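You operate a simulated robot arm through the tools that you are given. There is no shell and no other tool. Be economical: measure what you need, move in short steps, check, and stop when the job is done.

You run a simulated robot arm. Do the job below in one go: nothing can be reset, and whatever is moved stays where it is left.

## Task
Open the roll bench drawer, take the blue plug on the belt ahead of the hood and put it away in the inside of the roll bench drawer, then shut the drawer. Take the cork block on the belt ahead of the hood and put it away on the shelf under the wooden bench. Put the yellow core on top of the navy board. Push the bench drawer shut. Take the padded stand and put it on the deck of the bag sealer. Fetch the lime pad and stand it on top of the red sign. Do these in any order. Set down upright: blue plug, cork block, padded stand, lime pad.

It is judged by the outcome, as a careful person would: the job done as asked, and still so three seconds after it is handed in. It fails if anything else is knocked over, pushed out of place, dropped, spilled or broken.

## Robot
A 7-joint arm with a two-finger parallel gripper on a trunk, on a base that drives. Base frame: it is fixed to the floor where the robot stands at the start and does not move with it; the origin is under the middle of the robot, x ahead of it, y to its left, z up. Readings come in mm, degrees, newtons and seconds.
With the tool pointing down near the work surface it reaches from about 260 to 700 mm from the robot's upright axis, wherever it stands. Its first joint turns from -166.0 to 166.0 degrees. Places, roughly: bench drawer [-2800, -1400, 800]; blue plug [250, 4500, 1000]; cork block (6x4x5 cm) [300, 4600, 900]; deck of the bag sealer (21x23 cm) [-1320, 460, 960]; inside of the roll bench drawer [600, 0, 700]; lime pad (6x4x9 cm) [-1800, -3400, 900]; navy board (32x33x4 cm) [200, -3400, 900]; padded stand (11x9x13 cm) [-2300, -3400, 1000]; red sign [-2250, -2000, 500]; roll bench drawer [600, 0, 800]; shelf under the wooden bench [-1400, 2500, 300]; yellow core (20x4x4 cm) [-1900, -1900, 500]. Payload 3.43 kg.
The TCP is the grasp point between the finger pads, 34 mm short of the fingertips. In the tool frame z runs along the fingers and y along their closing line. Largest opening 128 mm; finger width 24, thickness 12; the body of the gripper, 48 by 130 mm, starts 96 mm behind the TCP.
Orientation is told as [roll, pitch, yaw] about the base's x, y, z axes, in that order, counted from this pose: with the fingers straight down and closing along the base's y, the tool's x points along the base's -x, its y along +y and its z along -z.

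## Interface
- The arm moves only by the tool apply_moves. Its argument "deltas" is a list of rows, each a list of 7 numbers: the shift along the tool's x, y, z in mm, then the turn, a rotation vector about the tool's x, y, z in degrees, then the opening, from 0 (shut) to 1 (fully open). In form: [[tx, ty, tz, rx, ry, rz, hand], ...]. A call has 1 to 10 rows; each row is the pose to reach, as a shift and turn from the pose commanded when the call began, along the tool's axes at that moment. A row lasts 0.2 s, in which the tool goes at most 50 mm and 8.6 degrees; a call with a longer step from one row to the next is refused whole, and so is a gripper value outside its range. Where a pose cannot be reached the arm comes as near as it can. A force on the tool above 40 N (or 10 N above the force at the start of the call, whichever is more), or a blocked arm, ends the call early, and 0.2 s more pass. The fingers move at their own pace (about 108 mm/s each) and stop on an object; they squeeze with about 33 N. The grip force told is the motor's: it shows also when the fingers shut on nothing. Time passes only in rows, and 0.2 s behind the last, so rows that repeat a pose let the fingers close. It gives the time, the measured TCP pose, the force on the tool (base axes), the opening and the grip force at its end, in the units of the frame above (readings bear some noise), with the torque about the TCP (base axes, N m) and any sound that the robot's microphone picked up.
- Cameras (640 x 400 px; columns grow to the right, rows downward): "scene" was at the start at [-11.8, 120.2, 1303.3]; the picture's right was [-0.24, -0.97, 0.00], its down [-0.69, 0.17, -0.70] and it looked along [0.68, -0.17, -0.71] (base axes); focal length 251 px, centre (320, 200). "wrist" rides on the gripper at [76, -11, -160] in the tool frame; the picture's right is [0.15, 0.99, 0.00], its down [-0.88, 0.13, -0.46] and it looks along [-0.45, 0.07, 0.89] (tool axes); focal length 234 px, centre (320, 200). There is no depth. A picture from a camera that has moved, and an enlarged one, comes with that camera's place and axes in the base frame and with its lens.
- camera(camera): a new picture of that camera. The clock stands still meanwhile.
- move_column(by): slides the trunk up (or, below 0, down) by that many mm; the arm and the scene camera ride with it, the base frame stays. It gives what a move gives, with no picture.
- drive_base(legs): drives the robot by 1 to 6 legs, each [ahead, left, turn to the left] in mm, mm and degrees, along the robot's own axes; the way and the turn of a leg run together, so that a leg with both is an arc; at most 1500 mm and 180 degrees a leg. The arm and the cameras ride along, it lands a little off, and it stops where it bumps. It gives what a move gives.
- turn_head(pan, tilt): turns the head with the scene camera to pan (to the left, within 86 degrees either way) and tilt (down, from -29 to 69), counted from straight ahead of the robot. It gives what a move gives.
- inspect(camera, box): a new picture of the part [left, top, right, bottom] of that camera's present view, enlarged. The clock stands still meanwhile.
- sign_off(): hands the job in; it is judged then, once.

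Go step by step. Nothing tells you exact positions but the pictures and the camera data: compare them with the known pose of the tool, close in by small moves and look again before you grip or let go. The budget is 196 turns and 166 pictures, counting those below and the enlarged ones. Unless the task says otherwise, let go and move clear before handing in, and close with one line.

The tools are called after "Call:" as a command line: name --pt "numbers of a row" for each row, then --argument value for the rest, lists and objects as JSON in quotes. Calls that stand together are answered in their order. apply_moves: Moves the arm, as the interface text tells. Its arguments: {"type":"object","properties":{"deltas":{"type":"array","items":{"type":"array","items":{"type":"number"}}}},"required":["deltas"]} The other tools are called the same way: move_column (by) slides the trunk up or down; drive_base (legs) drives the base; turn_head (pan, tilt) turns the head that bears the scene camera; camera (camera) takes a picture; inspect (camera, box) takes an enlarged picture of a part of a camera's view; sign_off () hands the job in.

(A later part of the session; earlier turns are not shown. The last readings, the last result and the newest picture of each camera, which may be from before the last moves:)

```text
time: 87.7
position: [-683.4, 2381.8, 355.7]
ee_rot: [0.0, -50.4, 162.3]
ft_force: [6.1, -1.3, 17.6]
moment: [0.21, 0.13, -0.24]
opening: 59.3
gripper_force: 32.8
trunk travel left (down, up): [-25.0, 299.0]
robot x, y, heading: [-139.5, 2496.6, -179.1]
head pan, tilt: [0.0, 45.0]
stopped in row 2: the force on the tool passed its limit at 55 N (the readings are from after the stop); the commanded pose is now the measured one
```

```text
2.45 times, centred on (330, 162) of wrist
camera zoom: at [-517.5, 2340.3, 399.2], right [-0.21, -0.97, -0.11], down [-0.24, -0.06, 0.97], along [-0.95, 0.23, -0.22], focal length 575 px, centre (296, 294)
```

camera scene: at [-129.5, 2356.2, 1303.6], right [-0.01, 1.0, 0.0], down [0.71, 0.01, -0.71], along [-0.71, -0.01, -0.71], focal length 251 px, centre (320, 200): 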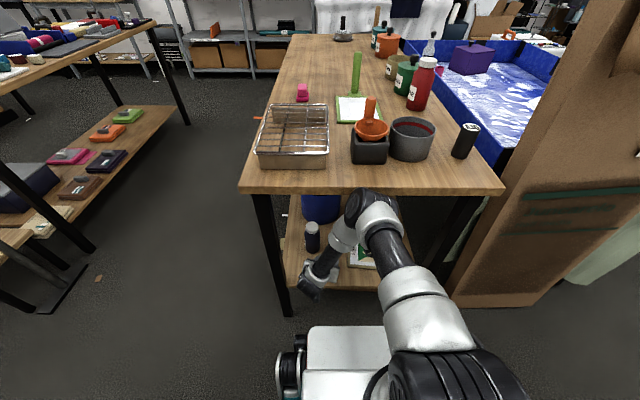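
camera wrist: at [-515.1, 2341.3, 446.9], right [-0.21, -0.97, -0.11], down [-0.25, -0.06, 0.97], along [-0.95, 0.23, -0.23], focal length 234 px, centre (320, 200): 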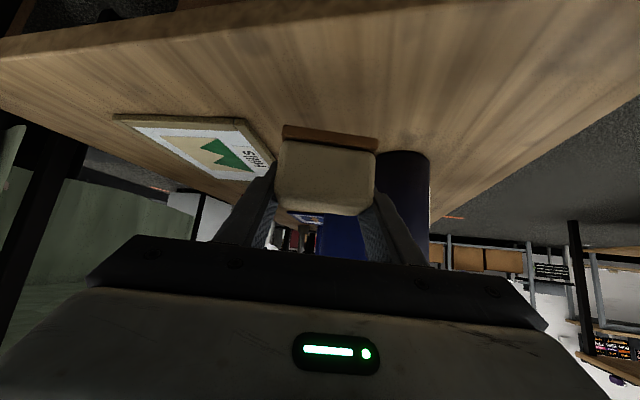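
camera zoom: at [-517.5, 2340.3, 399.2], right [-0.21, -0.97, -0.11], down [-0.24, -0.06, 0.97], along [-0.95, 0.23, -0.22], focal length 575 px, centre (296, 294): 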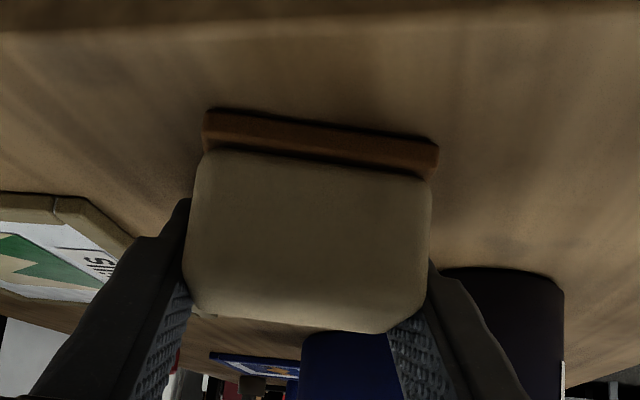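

In contact with the shelf. Release and withdraw along the tool axis, then drive back.

Call:
apply_moves --pt "0 0 0 0 0 0 0.55" --pt "0 0 0 0 0 0 0.65" --pt "0 0 0 0 0 0 0.65" --pt "0 0 -25 0 0 0 0.65" --pt "0 0 -60 0 0 0 0.65" --pt "0 0 -95 0 0 0 0.65"

Call:
drive_base --legs '[[-250, 0, 0]]'

Call:
inspect --camera "scene" --box '[240, 120, 460, 270]'

```text
time: 89.1
position: [-611.7, 2357.7, 414.1]
ee_rot: [-0.1, -50.2, 162.5]
ft_force: [-0.1, 0.6, 0.4]
moment: [-0.04, 0.01, -0.01]
opening: 83.0
gripper_force: 0.0
trunk travel left (down, up): [-25.0, 299.0]
robot x, y, heading: [-137.5, 2496.0, -179.5]
head pan, tilt: [0.0, 45.0]
```

```text
time: 90.9
position: [-362.5, 2362.8, 415.0]
ee_rot: [-0.1, -50.2, 162.2]
ft_force: [0.4, -0.1, -0.3]
moment: [0.0, 0.03, 0.01]
opening: 83.1
gripper_force: 0.0
trunk travel left (down, up): [-25.0, 299.0]
robot x, y, heading: [107.1, 2499.1, -179.7]
head pan, tilt: [0.0, 45.0]
```

```text
2.67 times, centred on (350, 195) of scene
camera zoom: at [120.4, 2358.3, 1303.6], right [-0.01, 1.0, 0.0], down [0.71, 0.0, -0.71], along [-0.71, 0.0, -0.71], focal length 670 px, centre (240, 213)
```

zoom: 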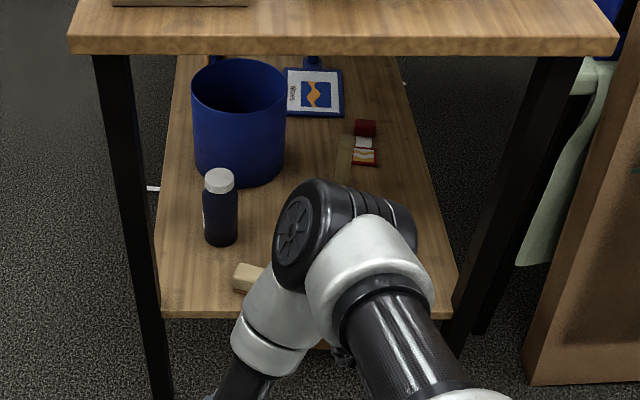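

The cork stands on the shelf. Now raise the arm, return the tool to vertical, and go back for the plug.

Call:
apply_moves --pt "-34 0 -28.5 0 0 0 0.8" --pt "-68 0 -57 0 0 0 1" --pt "-102 0 -86 0 0 0 1" --pt "-136 0 -114 0 0 0 1" --pt "-170 0 -143 0 0 0 1" --pt "-204 0 -171 0 0 0 1" --pt "-238 0 -200 0 0 0 1" --pt "-272 0 -228 0 0 0 1" --pt "-306 0 -257 0 0 0 1"

Call:
apply_moves --pt "-24 -19 -12 0 7.15 0 1" --pt "-48 -38 -25 0 14.3 0 1" --pt "-72 -56 -38 0 21.4 0 1" --pt "-96 -75 -50 0 28.6 0 1" --pt "-120 -94 -63 0 35.7 0 1" --pt "-144 -112 -75 0 42.9 0 1" --pt "-168 -131 -88 0 50 0 1"

Call:
apply_moves --pt "0 0 0 0 0 -6 1" --pt "0 0 0 0 0 -12 1" --pt "0 0 0 0 0 -17.8 1"

Call:
drive_base --legs '[[0, 0, -90], [1000, 0, 0]]'

```text
time: 92.9
position: [-359.3, 2360.8, 815.1]
ee_rot: [-0.2, -50.2, 162.1]
ft_force: [0.0, -0.4, 0.9]
moment: [0.02, 0.01, 0.0]
opening: 128.0
gripper_force: 0.1
trunk travel left (down, up): [-25.0, 299.0]
robot x, y, heading: [113.1, 2500.3, -179.6]
head pan, tilt: [0.0, 45.0]
```

```text
time: 94.5
position: [-359.3, 2496.6, 999.2]
ee_rot: [0.0, -0.1, 162.2]
ft_force: [0.7, 0.4, 0.1]
moment: [-0.04, 0.02, 0.01]
opening: 127.9
gripper_force: 0.0
trunk travel left (down, up): [-25.0, 299.0]
robot x, y, heading: [110.9, 2500.6, -179.7]
head pan, tilt: [0.0, 45.0]
```

```text
time: 95.3
position: [-358.4, 2499.5, 1000.1]
ee_rot: [-0.2, -0.2, 179.9]
ft_force: [-0.3, -0.4, 0.9]
moment: [0.0, 0.05, -0.04]
opening: 128.4
gripper_force: 0.0
trunk travel left (down, up): [-25.0, 299.0]
robot x, y, heading: [109.8, 2497.1, -179.8]
head pan, tilt: [0.0, 45.0]
```

```text
time: 104.5
position: [125.2, 3969.3, 1000.7]
ee_rot: [-0.1, -0.2, 89.4]
ft_force: [0.9, 0.5, 0.9]
moment: [-0.02, -0.02, 0.0]
opening: 128.0
gripper_force: 0.0
trunk travel left (down, up): [-25.0, 299.0]
robot x, y, heading: [120.8, 3497.3, 89.8]
head pan, tilt: [0.0, 45.0]
```

Call:
drive_base --legs '[[440, -110, 0]]'

Call:
turn_head --pan -5 --tilt 40

Call:
inspect --camera "scene" --box '[280, 100, 480, 225]'

Call:
camera --camera "wrist"

```text
time: 107.2
position: [229.4, 4407.4, 999.3]
ee_rot: [-0.2, -0.2, 89.9]
ft_force: [-0.4, 0.4, -0.5]
moment: [-0.04, 0.0, 0.03]
opening: 127.9
gripper_force: 0.1
trunk travel left (down, up): [-25.0, 299.0]
robot x, y, heading: [232.0, 3935.5, 90.5]
head pan, tilt: [0.0, 45.0]
```

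```text
time: 107.9
position: [229.4, 4407.2, 1000.0]
ee_rot: [0.0, -0.2, 89.9]
ft_force: [-0.2, 0.4, 0.7]
moment: [-0.03, 0.02, 0.01]
opening: 128.0
gripper_force: 0.1
trunk travel left (down, up): [-25.0, 299.0]
robot x, y, heading: [228.4, 3936.4, 90.3]
head pan, tilt: [-5.0, 40.0]
```

```text
3.20 times, centred on (380, 162) of scene
camera zoom: at [96.9, 3931.4, 1310.9], right [1.0, -0.08, 0.0], down [-0.05, -0.64, -0.77], along [0.06, 0.76, -0.64], focal length 803 px, centre (128, 320)
```

zoom: 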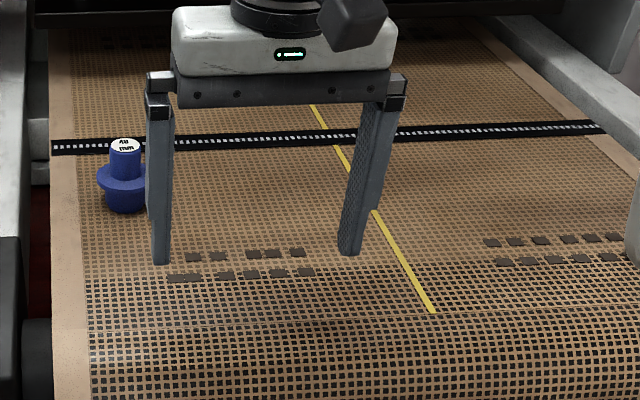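

```text
129 pictures are left
camera wrist: at [240.2, 4331.6, 1159.4], right [-0.99, -0.14, 0.0], down [-0.13, 0.88, 0.46], along [-0.06, 0.45, -0.89], focal length 234 px, centre (320, 200)
```

wrist: 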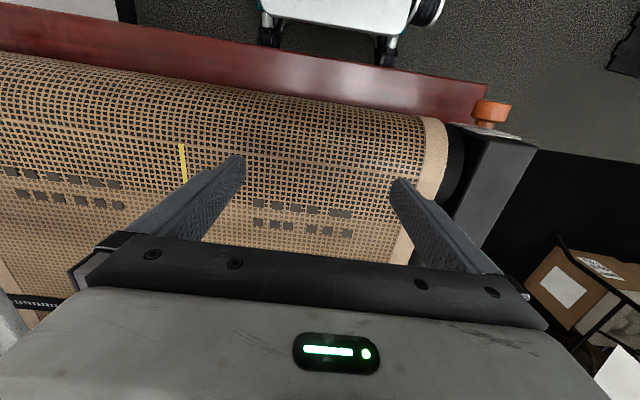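

Plug centre ≈ (148, 4628), top z ≈ 945, flange ≈ 920. Drive 60 mm closer and position over it.

Call:
drive_base --legs '[[60, 0, 0]]'

Call:
apply_moves --pt "-36 18 -8 0 0 0 1" --pt "-72 36 -16 0 0 0 1" --pt "-108 54 -16 0 0 0 1" --pt "-140 70 -16 0 0 0 1" --pt "-161 80 -16 0 0 0 1" --pt "-161 80 -16 0 0 0 1"

Call:
camera --camera "wrist"

Call:
inspect --camera "scene" --box '[240, 100, 440, 225]'

```text
time: 108.8
position: [230.1, 4467.3, 998.7]
ee_rot: [0.0, -0.2, 89.9]
ft_force: [0.5, -0.8, -0.2]
moment: [-0.04, 0.0, 0.03]
opening: 127.9
gripper_force: 0.1
trunk travel left (down, up): [-25.0, 299.0]
robot x, y, heading: [230.7, 3993.6, 90.2]
head pan, tilt: [-5.0, 40.0]
```

```text
time: 110.2
position: [150.4, 4628.2, 1014.8]
ee_rot: [-0.2, -0.3, 89.8]
ft_force: [0.6, -1.5, 0.1]
moment: [-0.02, 0.01, 0.0]
opening: 128.0
gripper_force: 0.1
trunk travel left (down, up): [-25.0, 299.0]
robot x, y, heading: [231.3, 4000.0, 90.3]
head pan, tilt: [-5.0, 40.0]
```

```text
128 pictures are left
camera wrist: at [160.3, 4552.8, 1174.9], right [-0.99, -0.14, 0.0], down [-0.13, 0.88, 0.46], along [-0.06, 0.45, -0.89], focal length 234 px, centre (320, 200)
```

wrist: 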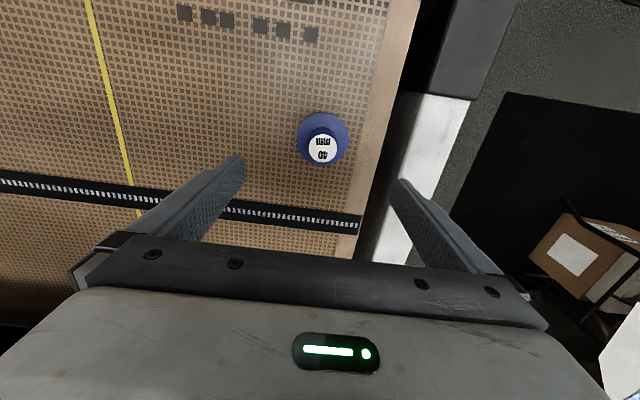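

```text
3.20 times, centred on (340, 162) of scene
camera zoom: at [96.6, 3990.7, 1310.9], right [1.0, -0.08, 0.0], down [-0.05, -0.64, -0.77], along [0.06, 0.76, -0.64], focal length 803 px, centre (256, 320)
```

zoom: 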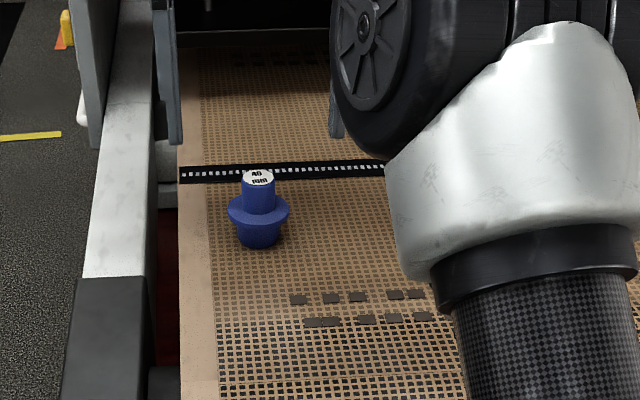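

Plug top ≈ (150, 4612, 951). Shift 16 mm back and lower so the tips hang just above the flange.

Call:
apply_moves --pt "16 0 0 0 0 0 1" --pt "16 0 30 0 0 0 1" --pt "16 0 47 0 0 0 1" --pt "16 0 47 0 0 0 1"

Call:
camera --camera "wrist"

Call:
inspect --camera "scene" --box '[240, 100, 440, 225]'

```text
time: 111.2
position: [150.8, 4613.7, 968.4]
ee_rot: [-0.1, -0.3, 89.8]
ft_force: [-0.2, -0.8, -0.2]
moment: [-0.05, 0.02, -0.02]
opening: 127.7
gripper_force: 0.1
trunk travel left (down, up): [-25.0, 299.0]
robot x, y, heading: [232.6, 3997.5, 90.1]
head pan, tilt: [-5.0, 40.0]
```

```text
126 pictures are left
camera wrist: at [160.8, 4536.9, 1128.5], right [-0.99, -0.14, 0.0], down [-0.13, 0.88, 0.46], along [-0.06, 0.45, -0.89], focal length 234 px, centre (320, 200)
```

wrist: 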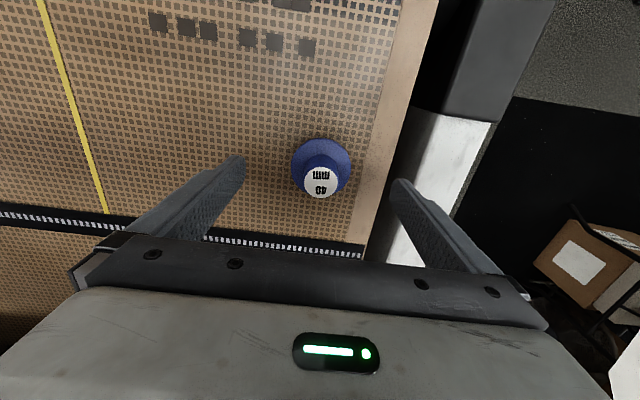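

```text
3.20 times, centred on (340, 162) of scene
camera zoom: at [96.6, 3990.6, 1310.9], right [1.0, -0.08, 0.0], down [-0.05, -0.64, -0.77], along [0.06, 0.76, -0.64], focal length 803 px, centre (256, 320)
```

zoom: 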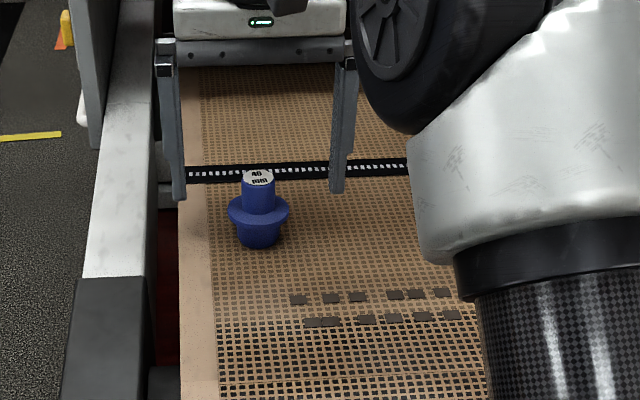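

Well centred. Lower 7 mm more and close on the post.

Call:
apply_moves --pt "2 0 4 0 0 0 1" --pt "2 0 7 0 0 0 1" --pt "2 0 7 0 0 0 0.6" --pt "2 0 7 0 0 0 0.3" --pt "2 0 7 0 0 0 0.1" --pt "2 0 7 0 0 0 0.05" --pt "2 0 7 0 0 0 0.05" --pt "2 0 7 0 0 0 0.05"

Call:
camera --camera "wrist"

Call:
inspect --camera "scene" --box '[240, 100, 440, 225]'

```text
time: 113.0
position: [150.6, 4610.4, 963.1]
ee_rot: [-0.1, -0.1, 89.8]
ft_force: [-1.4, 0.5, 1.6]
moment: [0.04, 0.08, -0.05]
opening: 27.5
gripper_force: 33.0
trunk travel left (down, up): [-25.0, 299.0]
robot x, y, heading: [232.7, 3997.9, 90.4]
head pan, tilt: [-5.0, 40.0]
```

```text
124 pictures are left
camera wrist: at [161.1, 4534.3, 1121.7], right [-0.99, -0.14, 0.0], down [-0.13, 0.88, 0.46], along [-0.06, 0.45, -0.89], focal length 234 px, centre (320, 200)
```

wrist: 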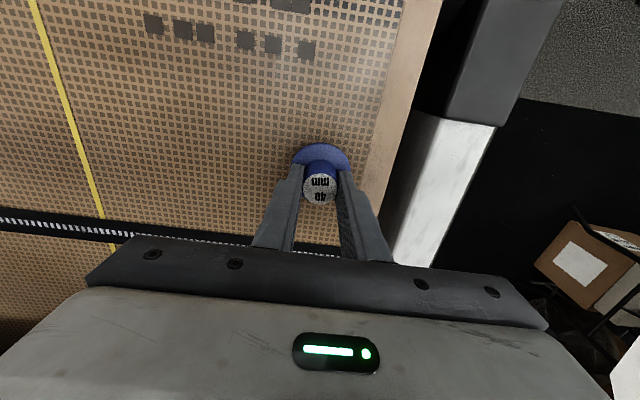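

```text
3.20 times, centred on (340, 162) of scene
camera zoom: at [96.6, 3990.6, 1310.9], right [1.0, -0.08, 0.0], down [-0.05, -0.64, -0.77], along [0.06, 0.76, -0.64], focal length 803 px, centre (256, 320)
```

zoom: 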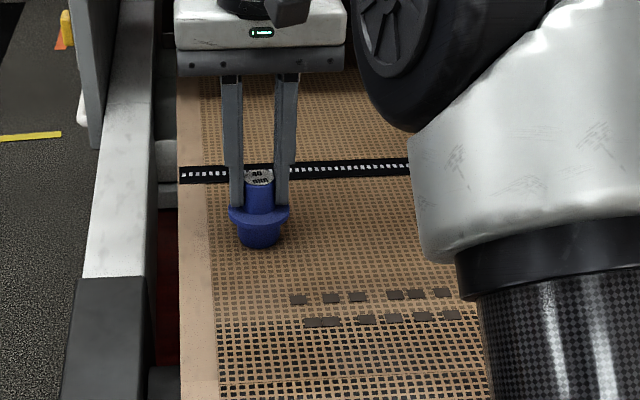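

Plug gripped. Lift, centre, and drive back to the roll bench drawer.

Call:
apply_moves --pt "0 0 -35 0 0 0 0.05" --pt "0 0 -70 0 0 0 0.05" --pt "40 -15 -80 0 0 0 0.05" --pt "80 -30 -80 0 0 0 0.05" --pt "120 -50 -80 0 0 0 0.05" --pt "150 -75 -80 0 0 0 0.05"

Call:
drive_base --legs '[[-500, 0, 0], [-1000, 350, 0], [-1400, 0, 0], [-750, 0, 0]]'

Call:
drive_base --legs '[[0, 0, -90]]'

Call:
turn_head --pan -5 --tilt 50

Call:
camera --camera "scene"

```text
time: 114.5
position: [225.3, 4459.3, 1039.6]
ee_rot: [-0.1, -0.2, 89.9]
ft_force: [-0.1, -0.3, -0.3]
moment: [-0.06, -0.02, -0.05]
opening: 27.9
gripper_force: 33.0
trunk travel left (down, up): [-25.0, 299.0]
robot x, y, heading: [228.7, 3999.4, 90.2]
head pan, tilt: [-5.0, 40.0]
```

```text
time: 132.7
position: [-59.1, 795.5, 1039.1]
ee_rot: [0.0, -0.2, 91.4]
ft_force: [-0.7, 0.4, -0.5]
moment: [0.01, 0.02, -0.02]
opening: 27.6
gripper_force: 32.9
trunk travel left (down, up): [-25.0, 299.0]
robot x, y, heading: [-40.8, 331.6, 91.7]
head pan, tilt: [-5.0, 40.0]
```

```text
time: 137.1
position: [420.3, 344.1, 1039.9]
ee_rot: [-0.1, -0.1, 0.4]
ft_force: [-0.6, 0.1, 0.1]
moment: [-0.01, 0.01, -0.01]
opening: 27.7
gripper_force: 33.0
trunk travel left (down, up): [-25.0, 299.0]
robot x, y, heading: [-42.8, 333.2, 1.1]
head pan, tilt: [-5.0, 40.0]
```

```text
time: 137.8
position: [420.9, 343.0, 1040.5]
ee_rot: [0.0, -0.1, 0.4]
ft_force: [-0.6, 0.4, -0.1]
moment: [-0.01, 0.01, -0.01]
opening: 27.8
gripper_force: 33.2
trunk travel left (down, up): [-25.0, 299.0]
robot x, y, heading: [-38.1, 334.6, 1.2]
head pan, tilt: [-5.0, 50.0]
```

```text
122 pictures are left
camera scene: at [-57.5, 466.6, 1296.8], right [-0.07, -1.0, 0.0], down [-0.76, 0.06, -0.64], along [0.64, -0.05, -0.77], focal length 251 px, centre (320, 200)
```

scene: 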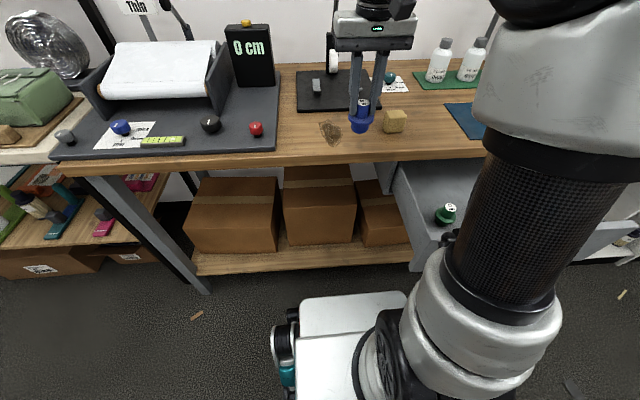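

I'll back away and line up with the drawer.

Call:
drive_base --legs '[[-230, 0, -1], [0, -330, 0]]'

Call:
turn_head --pan -5 --tilt 45

Call:
camera --camera "scene"

Call:
camera --camera "wrist"

```text
time: 142.9
position: [187.1, 2.2, 1040.4]
ee_rot: [-0.3, -0.2, -1.3]
ft_force: [-0.8, 0.3, 0.3]
moment: [0.0, -0.01, 0.01]
opening: 27.9
gripper_force: 33.3
trunk travel left (down, up): [-25.0, 299.0]
robot x, y, heading: [-274.1, 6.9, -1.1]
head pan, tilt: [-5.0, 50.0]
```

```text
time: 143.5
position: [187.2, 3.1, 1040.2]
ee_rot: [-0.1, -0.1, -1.3]
ft_force: [0.1, 0.1, -0.2]
moment: [0.0, 0.01, -0.02]
opening: 27.5
gripper_force: 33.1
trunk travel left (down, up): [-25.0, 299.0]
robot x, y, heading: [-276.3, 7.4, -0.9]
head pan, tilt: [-5.0, 45.0]
```

```text
121 pictures are left
camera scene: at [-282.6, 139.3, 1303.6], right [-0.1, -0.99, 0.0], down [-0.7, 0.07, -0.71], along [0.7, -0.07, -0.71], focal length 251 px, centre (320, 200)
```

scene: 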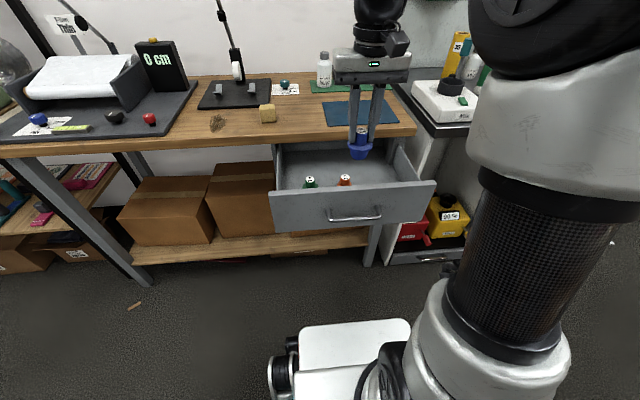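

```text
120 pictures are left
camera wrist: at [110.4, -6.3, 1199.7], right [-0.13, 0.99, 0.0], down [0.88, 0.11, 0.46], along [0.46, 0.06, -0.89], focal length 234 px, centre (320, 200)
```

wrist: 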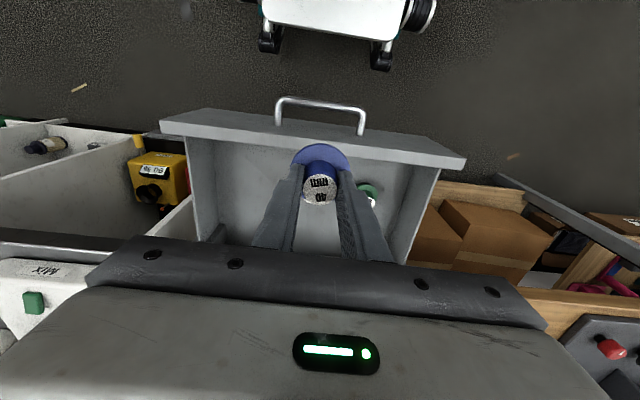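

Drawer holds a green and an orange plug at y ≈ 111 and −3. I'll set the blue one at (300, −105), moving across high, then down.

Call:
apply_moves --pt "-30 -28 0 0 0 0 0.05" --pt "-60 -56 0 0 0 0 0.05" --pt "-90 -84 0 0 0 0 0.05" --pt "-113 -106 0 0 0 0 0.05" --pt "-113 -106 40 0 0 0 0.05" --pt "-113 -106 80 0 0 0 0.05" --pt "-113 -106 120 0 0 0 0.05" --pt "-113 -106 120 0 0 0 0.05"

Call:
camera --camera "wrist"

Call:
inspect --camera "scene" --box '[260, 100, 460, 225]'

```text
time: 145.3
position: [300.0, -107.1, 919.7]
ee_rot: [-0.1, -0.2, -1.2]
ft_force: [-0.5, 0.2, 0.1]
moment: [0.02, -0.03, -0.03]
opening: 27.5
gripper_force: 32.6
trunk travel left (down, up): [-25.0, 299.0]
robot x, y, heading: [-275.4, 8.5, -0.7]
head pan, tilt: [-5.0, 45.0]
```

```text
119 pictures are left
camera wrist: at [221.6, -116.1, 1079.3], right [-0.13, 0.99, 0.0], down [0.88, 0.11, 0.46], along [0.46, 0.06, -0.89], focal length 234 px, centre (320, 200)
```

wrist: 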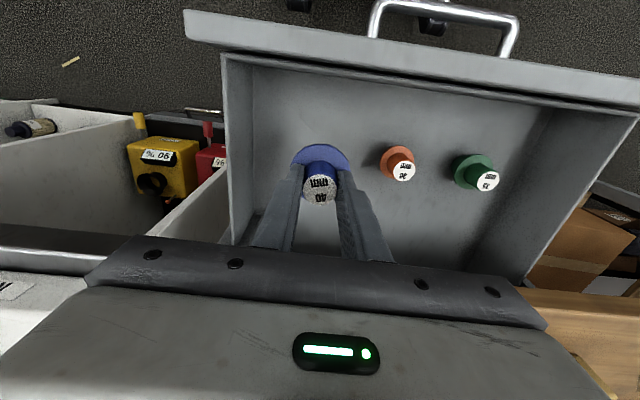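

```text
3.20 times, centred on (360, 162) of scene
camera zoom: at [-282.5, 139.3, 1303.6], right [-0.1, -0.99, 0.0], down [-0.7, 0.07, -0.71], along [0.7, -0.07, -0.71], focal length 803 px, centre (192, 320)
```

zoom: 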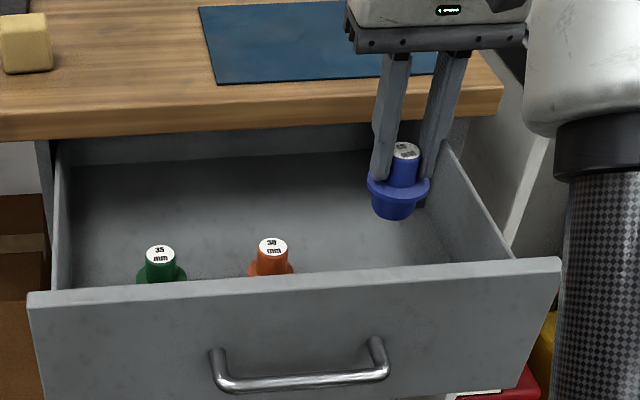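

Clear. Lower to just above the drawer floor, then in small steps.

Call:
apply_moves --pt "0 0 40 0 0 0 0.05" --pt "0 0 75 0 0 0 0.05" --pt "0 0 95 0 0 0 0.05" --pt "0 0 102 0 0 0 0.05" --pt "0 0 102 0 0 0 0.05"

Call:
inspect --camera "wrist" --box '[220, 80, 460, 230]'

```text
time: 146.5
position: [299.6, -105.7, 818.2]
ee_rot: [-0.1, -0.3, -1.2]
ft_force: [-0.2, -0.3, -0.5]
moment: [0.0, 0.02, 0.02]
opening: 27.5
gripper_force: 32.5
trunk travel left (down, up): [-25.0, 299.0]
robot x, y, heading: [-272.4, 1.7, -0.8]
head pan, tilt: [-5.0, 45.0]
```

```text
2.67 times, centred on (340, 155) of wrist
camera zoom: at [222.6, -115.2, 978.3], right [-0.13, 0.99, 0.0], down [0.88, 0.11, 0.46], along [0.46, 0.06, -0.89], focal length 624 px, centre (267, 320)
```

zoom: 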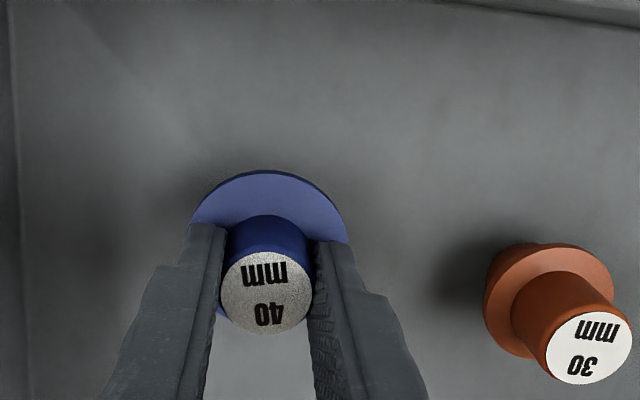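

Call:
apply_moves --pt "0 0 5 0 0 0 0.05" --pt "0 0 5 0 0 0 0.05"

Call:
apply_moves --pt "0 0 4 0 0 0 0.05" --pt "0 0 4 0 0 0 0.05"

Call:
apply_moves --pt "0 0 3 0 0 0 0.05" --pt "0 0 3 0 0 0 0.05"

```text
time: 147.1
position: [300.0, -105.6, 813.7]
ee_rot: [-0.1, -0.3, -1.2]
ft_force: [0.0, -0.6, -0.2]
moment: [0.01, -0.02, 0.01]
opening: 27.6
gripper_force: 33.0
trunk travel left (down, up): [-25.0, 299.0]
robot x, y, heading: [-275.0, 8.5, -0.8]
head pan, tilt: [-5.0, 45.0]
```

```text
time: 147.7
position: [299.3, -106.5, 809.8]
ee_rot: [-0.1, -0.2, -1.2]
ft_force: [-0.2, 0.9, -0.7]
moment: [-0.01, 0.02, 0.0]
opening: 27.5
gripper_force: 33.2
trunk travel left (down, up): [-25.0, 299.0]
robot x, y, heading: [-273.0, 6.4, -0.9]
head pan, tilt: [-5.0, 45.0]
```

```text
time: 148.3
position: [298.6, -106.8, 811.0]
ee_rot: [-0.2, -0.6, -1.2]
ft_force: [-2.5, 1.3, 21.7]
moment: [0.08, 0.19, 0.01]
opening: 27.6
gripper_force: 32.9
trunk travel left (down, up): [-25.0, 299.0]
robot x, y, heading: [-275.6, 6.4, -0.8]
head pan, tilt: [-5.0, 45.0]
```

Contact. Release gently and lift straight out.

Call:
apply_moves --pt "0 0 -2 0 0 0 0.3" --pt "0 0 -2 0 0 0 0.4" --pt "0 0 -2 0 0 0 0.4" --pt "0 0 -35 0 0 0 0.4" --pt "0 0 -80 0 0 0 0.4" --pt "0 0 -125 0 0 0 0.4" --pt "0 0 -160 0 0 0 0.4" --pt "40 20 -160 0 0 0 0.6" --pt "80 50 -160 0 0 0 0.8" --pt "120 90 -160 0 0 0 1"

Call:
camera --camera "wrist"

Call:
inspect --camera "scene" --box '[240, 100, 480, 250]'

```text
refused: row 10 steps farther than a row can; nothing moved
```

```text
116 pictures are left
camera wrist: at [221.3, -115.8, 969.2], right [-0.13, 0.99, 0.0], down [0.88, 0.11, 0.46], along [0.46, 0.05, -0.89], focal length 234 px, centre (320, 200)
```

wrist: 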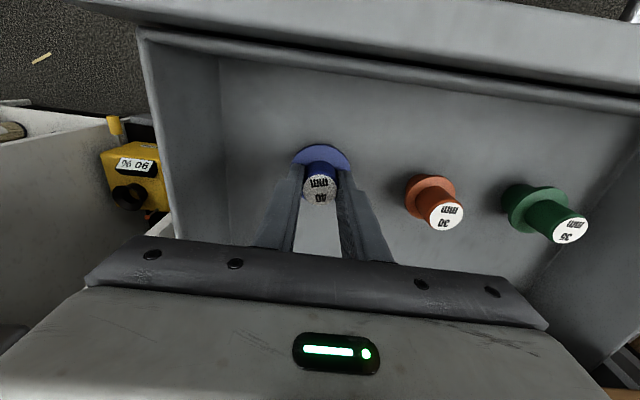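

```text
2.67 times, centred on (360, 175) of scene
camera zoom: at [-284.0, 139.6, 1303.9], right [-0.1, -0.99, 0.0], down [-0.7, 0.07, -0.71], along [0.7, -0.07, -0.71], focal length 670 px, centre (213, 267)
```

zoom: 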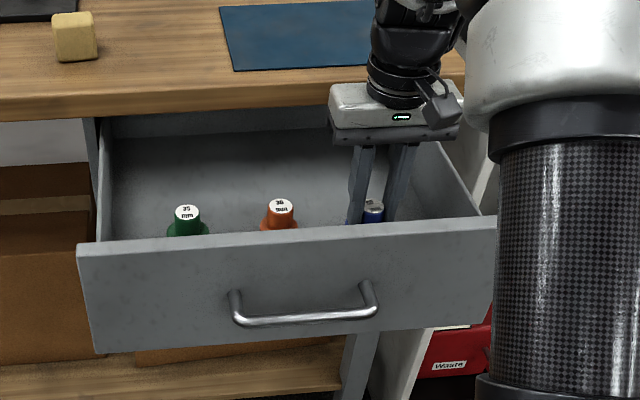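

Call:
apply_moves --pt "0 0 -2 0 0 0 0.3" --pt "0 0 -2 0 0 0 0.4" --pt "0 0 -2 0 0 0 0.4" --pt "0 0 -35 0 0 0 0.4" --pt "0 0 -80 0 0 0 0.4" --pt "0 0 -125 0 0 0 0.4" --pt "0 0 -170 0 0 0 0.4"

Call:
camera --camera "wrist"

Call:
drive_base --legs '[[-200, 0, 0]]'

```text
time: 149.9
position: [297.8, -102.7, 975.8]
ee_rot: [-0.1, -0.1, -1.3]
ft_force: [-0.2, -0.3, 0.6]
moment: [0.01, 0.01, 0.03]
opening: 51.3
gripper_force: 0.0
trunk travel left (down, up): [-25.0, 299.0]
robot x, y, heading: [-277.3, 7.6, -0.7]
head pan, tilt: [-5.0, 45.0]
```

```text
114 pictures are left
camera wrist: at [221.4, -111.8, 1135.6], right [-0.13, 0.99, 0.0], down [0.88, 0.11, 0.46], along [0.45, 0.06, -0.89], focal length 234 px, centre (320, 200)
```

wrist: 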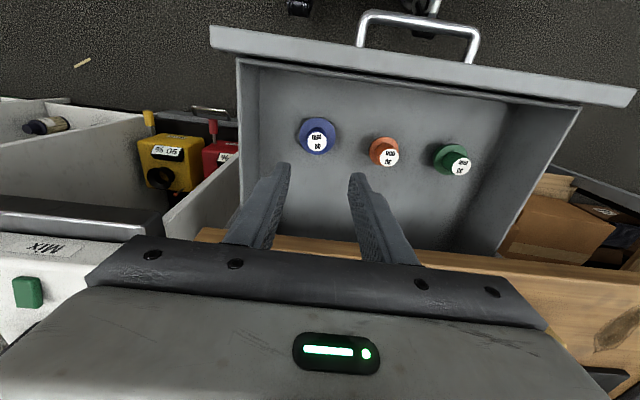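

```text
time: 151.5
position: [100.3, -98.7, 975.4]
ee_rot: [-0.1, -0.2, -1.2]
ft_force: [0.7, 0.1, 0.0]
moment: [-0.01, 0.01, -0.01]
opening: 51.0
gripper_force: 0.1
trunk travel left (down, up): [-25.0, 299.0]
robot x, y, heading: [-475.8, 8.8, -0.9]
head pan, tilt: [-5.0, 45.0]
```

Plug stands in the drawer. Now pitch the closed fingers forward to push the drawer front above its handle.

Call:
apply_moves --pt "5 14 18 0 -7.2 0 0" --pt "9 28 36 0 -14.3 0 0" --pt "13 42 55 0 -21.5 0 0" --pt "17 56 73 0 -28.6 0 0" --pt "21 70 91 0 -35.7 0 0" --pt "26 84 110 0 -43 0 0" --pt "30 97 128 0 -50 0 0"

Call:
inspect --camera "scene" --box '[240, 100, 480, 250]'

Call:
camera --camera "wrist"

```text
time: 153.1
position: [72.6, -3.2, 847.3]
ee_rot: [-0.3, -50.3, -1.1]
ft_force: [-0.2, 0.5, 0.6]
moment: [0.0, 0.01, -0.03]
opening: 0.1
gripper_force: 33.0
trunk travel left (down, up): [-25.0, 299.0]
robot x, y, heading: [-478.1, 8.4, -0.5]
head pan, tilt: [-5.0, 45.0]
```

```text
2.67 times, centred on (360, 175) of scene
camera zoom: at [-481.6, 141.9, 1303.7], right [-0.1, -0.99, 0.0], down [-0.7, 0.07, -0.71], along [0.7, -0.07, -0.71], focal length 670 px, centre (213, 267)
```

zoom: 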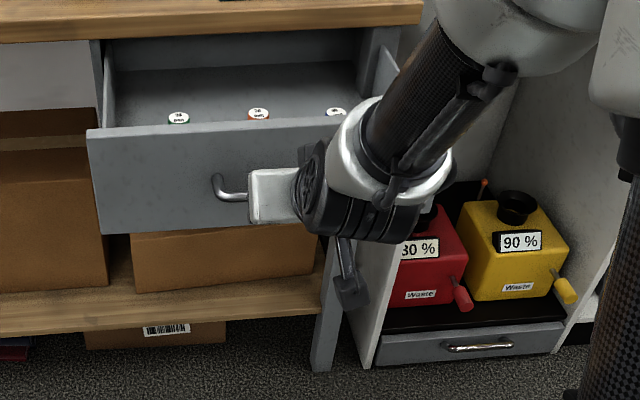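

```text
112 pictures are left
camera wrist: at [-99.6, -10.5, 891.8], right [-0.07, 0.99, -0.11], down [0.21, 0.13, 0.97], along [0.97, 0.05, -0.22], focal length 234 px, centre (320, 200)
```

wrist: 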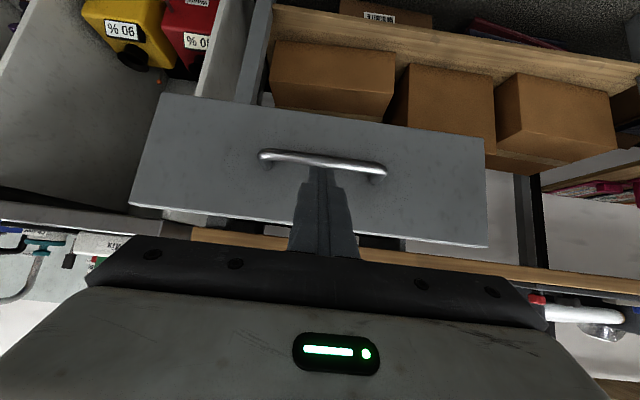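

Tip will meet the face above the handle. Drive forward to push it shut.

Call:
drive_base --legs '[[315, 0, 0]]'

Call:
inspect --camera "scene" --box '[240, 100, 480, 250]'

```text
time: 155.2
position: [390.7, -13.4, 848.2]
ee_rot: [-0.2, -50.1, -1.5]
ft_force: [-0.2, -0.2, 0.4]
moment: [-0.05, 0.02, 0.0]
opening: 0.2
gripper_force: 32.7
trunk travel left (down, up): [-25.0, 299.0]
robot x, y, heading: [-155.4, 2.7, -1.2]
head pan, tilt: [-5.0, 45.0]
```

```text
2.67 times, centred on (360, 175) of scene
camera zoom: at [-163.0, 136.6, 1303.6], right [-0.11, -0.99, 0.0], down [-0.7, 0.08, -0.71], along [0.7, -0.08, -0.71], focal length 670 px, centre (213, 267)
```

zoom: 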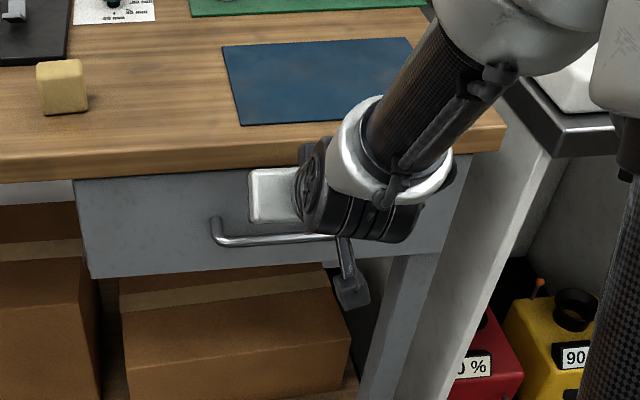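

Nearly shut; nudge forward with the arm until it resists.

Call:
apply_moves --pt "-5 0 6 0 0 0 0" --pt "-10 0 12 0 0 0 0" --pt "-15 0 18 0 0 0 0" --pt "-20 0 24 0 0 0 0" --pt "-20 0 24 0 0 0 0"

Call:
camera --camera "wrist"

```text
time: 155.8
position: [395.5, -13.1, 844.2]
ee_rot: [-0.1, -49.4, -1.6]
ft_force: [-15.4, 0.0, 6.4]
moment: [0.04, 0.02, 0.05]
opening: 0.0
gripper_force: 33.1
trunk travel left (down, up): [-25.0, 299.0]
robot x, y, heading: [-157.5, 6.2, -1.1]
head pan, tilt: [-5.0, 45.0]
stopped in row 2: the force on the tool passed its limit at 50 N (the readings are from after the stop); the commanded pose is now the measured one
```

```text
110 pictures are left
camera wrist: at [222.8, -19.5, 890.7], right [-0.07, 0.99, -0.11], down [0.23, 0.13, 0.97], along [0.97, 0.04, -0.23], focal length 234 px, centre (320, 200)
```

wrist: 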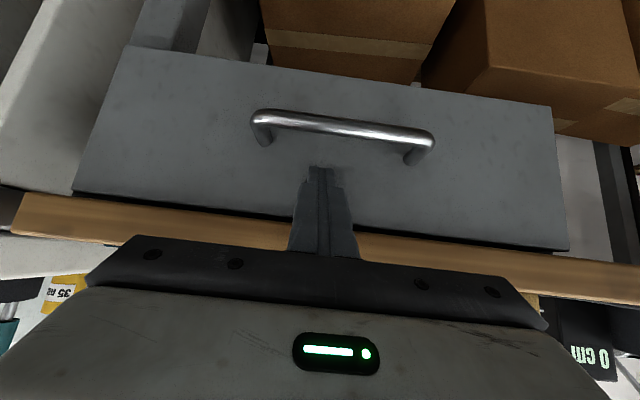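

Check whether the drawer is really flush.

Call:
inspect --camera "scene" --box '[240, 130, 440, 255]'

```text
3.20 times, centred on (340, 192) of scene
camera zoom: at [-165.2, 136.6, 1303.7], right [-0.11, -0.99, 0.0], down [-0.7, 0.08, -0.71], along [0.7, -0.08, -0.71], focal length 803 px, centre (256, 224)
```

zoom: 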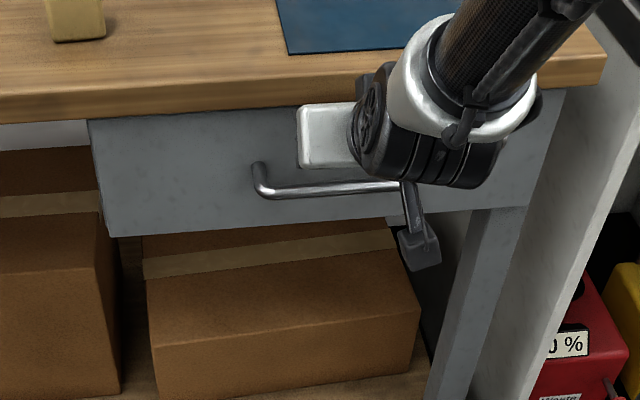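

Call:
drive_base --legs '[[15, 0, 0]]'

Call:
inspect --camera "scene" --box '[240, 130, 440, 255]'

```text
time: 156.6
position: [394.6, -14.0, 839.0]
ee_rot: [0.0, -48.5, -1.6]
ft_force: [-7.1, 0.7, 2.6]
moment: [0.0, 0.0, 0.01]
opening: 0.1
gripper_force: 32.5
trunk travel left (down, up): [-25.0, 299.0]
robot x, y, heading: [-148.6, 2.8, -1.2]
head pan, tilt: [-5.0, 45.0]
stopped in leg 1: the force on the tool passed its limit at 92 N (the readings are from after the stop); the commanded pose is now the measured one
```

```text
3.20 times, centred on (340, 192) of scene
camera zoom: at [-158.6, 136.4, 1303.5], right [-0.11, -0.99, 0.0], down [-0.7, 0.08, -0.71], along [0.7, -0.08, -0.71], focal length 803 px, centre (256, 224)
```

zoom: 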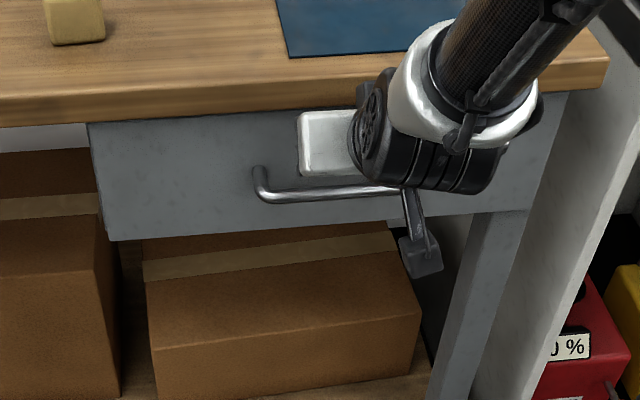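

Drawer is shut at its hard stop. Back off, restore the tool to vertical, and look right toward the other work areas.

Call:
drive_base --legs '[[-250, 0, 0]]'

Call:
apply_moves --pt "-15 0 -13 0 7 0 0.3" --pt "-31 0 -26 0 14 0 0.6" --pt "-46 0 -39 0 21 0 1" --pt "-62 0 -52 0 28 0 1" --pt "-77 0 -65 0 35 0 1" --pt "-92 0 -78 0 42 0 1" --pt "-107 0 -90 0 48.5 0 1"

Call:
turn_head --pan -86 --tilt 25

Call:
camera --camera "scene"

```text
time: 158.4
position: [148.1, -7.3, 838.3]
ee_rot: [-0.2, -48.5, -1.5]
ft_force: [0.2, 0.2, 0.6]
moment: [-0.01, -0.01, 0.02]
opening: 0.0
gripper_force: 33.4
trunk travel left (down, up): [-25.0, 299.0]
robot x, y, heading: [-398.9, 7.1, -1.2]
head pan, tilt: [-5.0, 45.0]
```

```text
time: 160.0
position: [152.0, -6.6, 979.5]
ee_rot: [0.0, 0.0, -1.6]
ft_force: [0.3, -0.4, 0.8]
moment: [-0.01, -0.04, -0.02]
opening: 128.1
gripper_force: 0.1
trunk travel left (down, up): [-25.0, 299.0]
robot x, y, heading: [-396.9, 7.6, -1.3]
head pan, tilt: [-5.0, 45.0]
```

```text
time: 161.5
position: [152.2, -6.7, 979.8]
ee_rot: [0.0, -0.1, -1.6]
ft_force: [0.7, -0.1, -0.4]
moment: [-0.02, 0.02, 0.0]
opening: 128.1
gripper_force: 0.0
trunk travel left (down, up): [-25.0, 299.0]
robot x, y, heading: [-400.2, 9.5, -1.3]
head pan, tilt: [-85.9, 25.0]
```

```text
107 pictures are left
camera scene: at [-482.1, 58.3, 1334.2], right [-1.0, -0.05, 0.0], down [-0.02, 0.42, -0.91], along [0.05, -0.91, -0.42], focal length 251 px, centre (320, 200)
```

scene: 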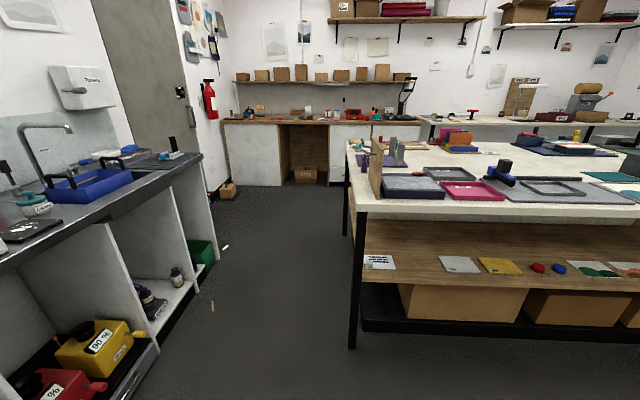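

White table on the right (x < −620, y −890…−2030); wall benches beyond. I'll drive down the aisle and look west along the south lane.

Call:
drive_base --legs '[[220, 0, 0], [0, 0, -88.7], [1400, 0, 0], [900, 0, 0]]'

Call:
turn_head --pan 0 --tilt 30

Call:
camera --camera "scene"

Call:
turn_head --pan -75 --tilt 25

Call:
camera --camera "scene"

```text
time: 178.1
position: [-85.0, -2868.8, 980.1]
ee_rot: [0.0, 0.0, -88.3]
ft_force: [-0.7, 0.4, -0.4]
moment: [-0.02, -0.02, 0.0]
opening: 127.9
gripper_force: 0.0
trunk travel left (down, up): [-25.0, 299.0]
robot x, y, heading: [-99.7, -2314.3, -88.2]
head pan, tilt: [-85.9, 25.0]
```

```text
time: 179.7
position: [-86.0, -2869.3, 979.6]
ee_rot: [0.0, -0.1, -88.4]
ft_force: [0.3, 1.1, 0.2]
moment: [0.01, -0.03, -0.02]
opening: 128.1
gripper_force: 0.0
trunk travel left (down, up): [-25.0, 299.0]
robot x, y, heading: [-102.4, -2316.2, -88.3]
head pan, tilt: [0.0, 30.0]
```

```text
106 pictures are left
camera scene: at [39.6, -2313.6, 1326.3], right [-1.0, -0.03, 0.0], down [-0.02, 0.5, -0.87], along [0.03, -0.87, -0.5], focal length 251 px, centre (320, 200)
```

scene: 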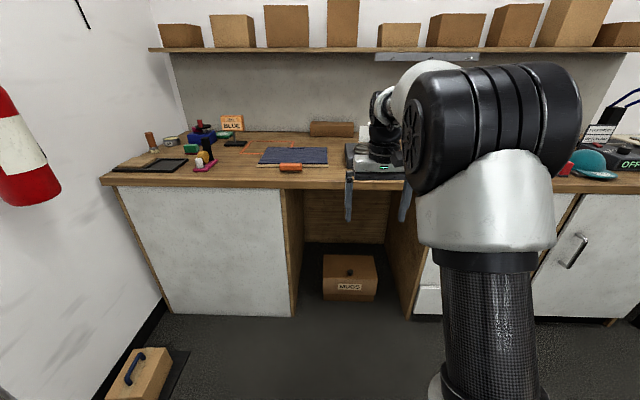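

```text
time: 181.2
position: [-85.6, -2869.8, 979.9]
ee_rot: [0.0, -0.1, -88.3]
ft_force: [0.5, 0.8, 0.1]
moment: [0.01, -0.02, 0.02]
opening: 127.9
gripper_force: 0.1
trunk travel left (down, up): [-25.0, 299.0]
robot x, y, heading: [-103.0, -2316.3, -88.0]
head pan, tilt: [-75.0, 25.0]
```

```text
105 pictures are left
camera scene: at [-51.6, -2250.2, 1334.2], right [-0.29, 0.96, 0.0], down [0.4, 0.12, -0.91], along [-0.87, -0.27, -0.42], focal length 251 px, centre (320, 200)
```

scene: 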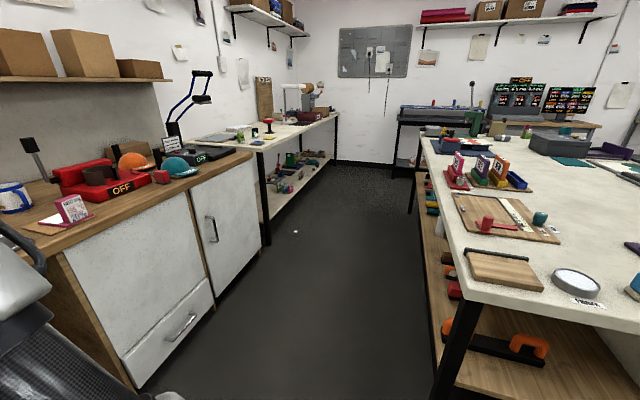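

The south lane (y −1950…−3320) is clear. I'll turn west and drive to the middle of it.

Call:
drive_base --legs '[[300, 0, 0], [0, 0, -92], [1500, 0, 0]]'

Call:
turn_head --pan -70 --tilt 35

Call:
camera --camera "scene"

Call:
turn_head --pan 45 --tilt 30

Call:
camera --camera "scene"

```text
time: 194.3
position: [-2142.5, -2592.3, 979.3]
ee_rot: [0.0, -0.1, 179.9]
ft_force: [-0.4, 0.2, -0.1]
moment: [-0.01, -0.02, 0.04]
opening: 127.9
gripper_force: 0.0
trunk travel left (down, up): [-25.0, 299.0]
robot x, y, heading: [-1592.5, -2595.0, -179.8]
head pan, tilt: [-75.0, 25.0]
```

```text
time: 195.0
position: [-2141.3, -2591.2, 979.6]
ee_rot: [0.0, -0.1, 179.8]
ft_force: [0.7, 0.7, 0.5]
moment: [-0.03, 0.04, 0.02]
opening: 128.1
gripper_force: 0.0
trunk travel left (down, up): [-25.0, 299.0]
robot x, y, heading: [-1585.3, -2592.4, -180.1]
head pan, tilt: [-70.0, 35.0]
```

```text
104 pictures are left
camera scene: at [-1531.5, -2652.2, 1318.5], right [0.94, 0.34, 0.0], down [0.2, -0.54, -0.82], along [-0.28, 0.77, -0.57], focal length 251 px, centre (320, 200)
```

scene: 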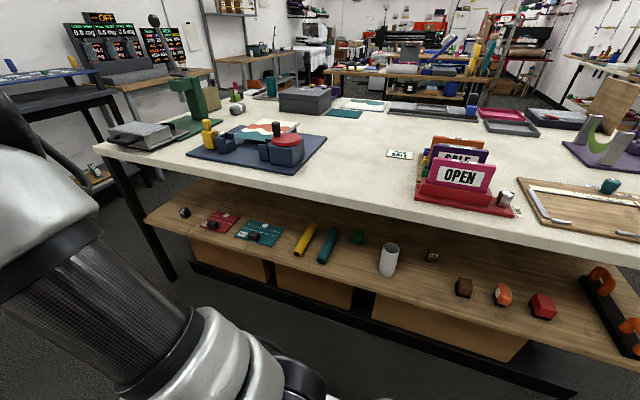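

```text
time: 196.9
position: [-2141.1, -2593.1, 979.4]
ee_rot: [0.0, -0.1, 179.8]
ft_force: [-0.2, -0.6, -0.5]
moment: [-0.05, 0.0, 0.02]
opening: 128.1
gripper_force: 0.1
trunk travel left (down, up): [-25.0, 299.0]
robot x, y, heading: [-1592.7, -2597.2, -179.7]
head pan, tilt: [45.0, 30.0]
```

```text
103 pictures are left
camera scene: at [-1564.9, -2799.0, 1326.2], right [-0.71, 0.71, 0.0], down [0.35, 0.35, -0.87], along [-0.61, -0.61, -0.5], focal length 251 px, centre (320, 200)
```

scene: 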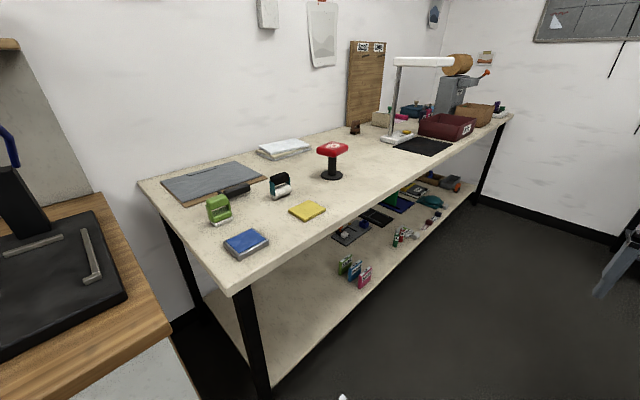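

I see the yellow core on the lower shelf near (−1889, −1871), the red sign beside it, and the lime pad and padded stand on the wall table. Core first: face the shelf.

Call:
drive_base --legs '[[300, 60, 0], [0, 0, -90]]'

Call:
turn_head --pan 10 --tilt 45

Call:
camera --camera "scene"

Call:
inspect --camera "scene" --box '[180, 120, 420, 270]'

```text
time: 203.0
position: [-1870.8, -2106.4, 980.1]
ee_rot: [0.0, -0.1, 88.1]
ft_force: [0.7, -0.3, -0.1]
moment: [0.0, -0.01, -0.01]
opening: 128.0
gripper_force: 0.0
trunk travel left (down, up): [-25.0, 299.0]
robot x, y, heading: [-1888.0, -2656.6, 88.5]
head pan, tilt: [45.0, 30.0]
```

```text
time: 204.0
position: [-1870.7, -2106.1, 978.7]
ee_rot: [0.0, -0.1, 88.3]
ft_force: [0.7, -0.3, -0.7]
moment: [0.02, 0.02, 0.0]
opening: 128.1
gripper_force: 0.2
trunk travel left (down, up): [-25.0, 299.0]
robot x, y, heading: [-1886.8, -2652.4, 88.6]
head pan, tilt: [10.0, 45.0]
```

```text
102 pictures are left
camera scene: at [-2042.8, -2663.0, 1303.7], right [0.99, 0.15, 0.0], down [0.11, -0.7, -0.71], along [-0.11, 0.7, -0.71], focal length 251 px, centre (320, 200)
```

scene: 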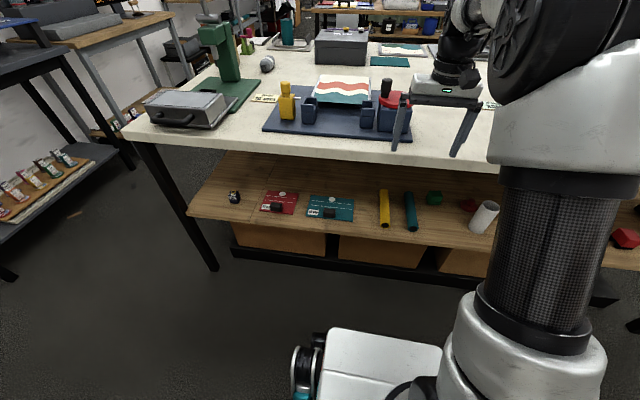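

```text
2.67 times, centred on (300, 195) of scene
camera zoom: at [-2042.8, -2663.0, 1303.7], right [0.99, 0.15, 0.0], down [0.11, -0.7, -0.71], along [-0.11, 0.7, -0.71], focal length 670 px, centre (373, 213)
```

zoom: 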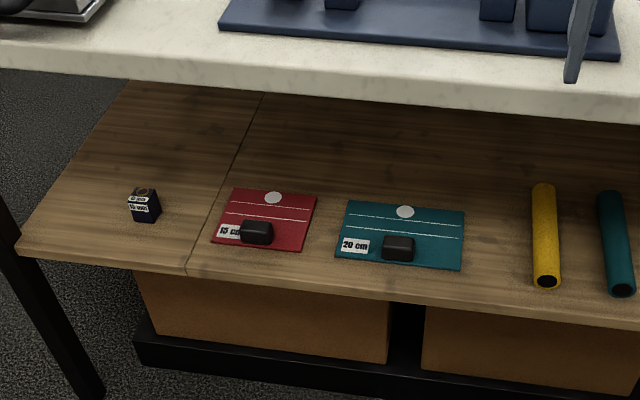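

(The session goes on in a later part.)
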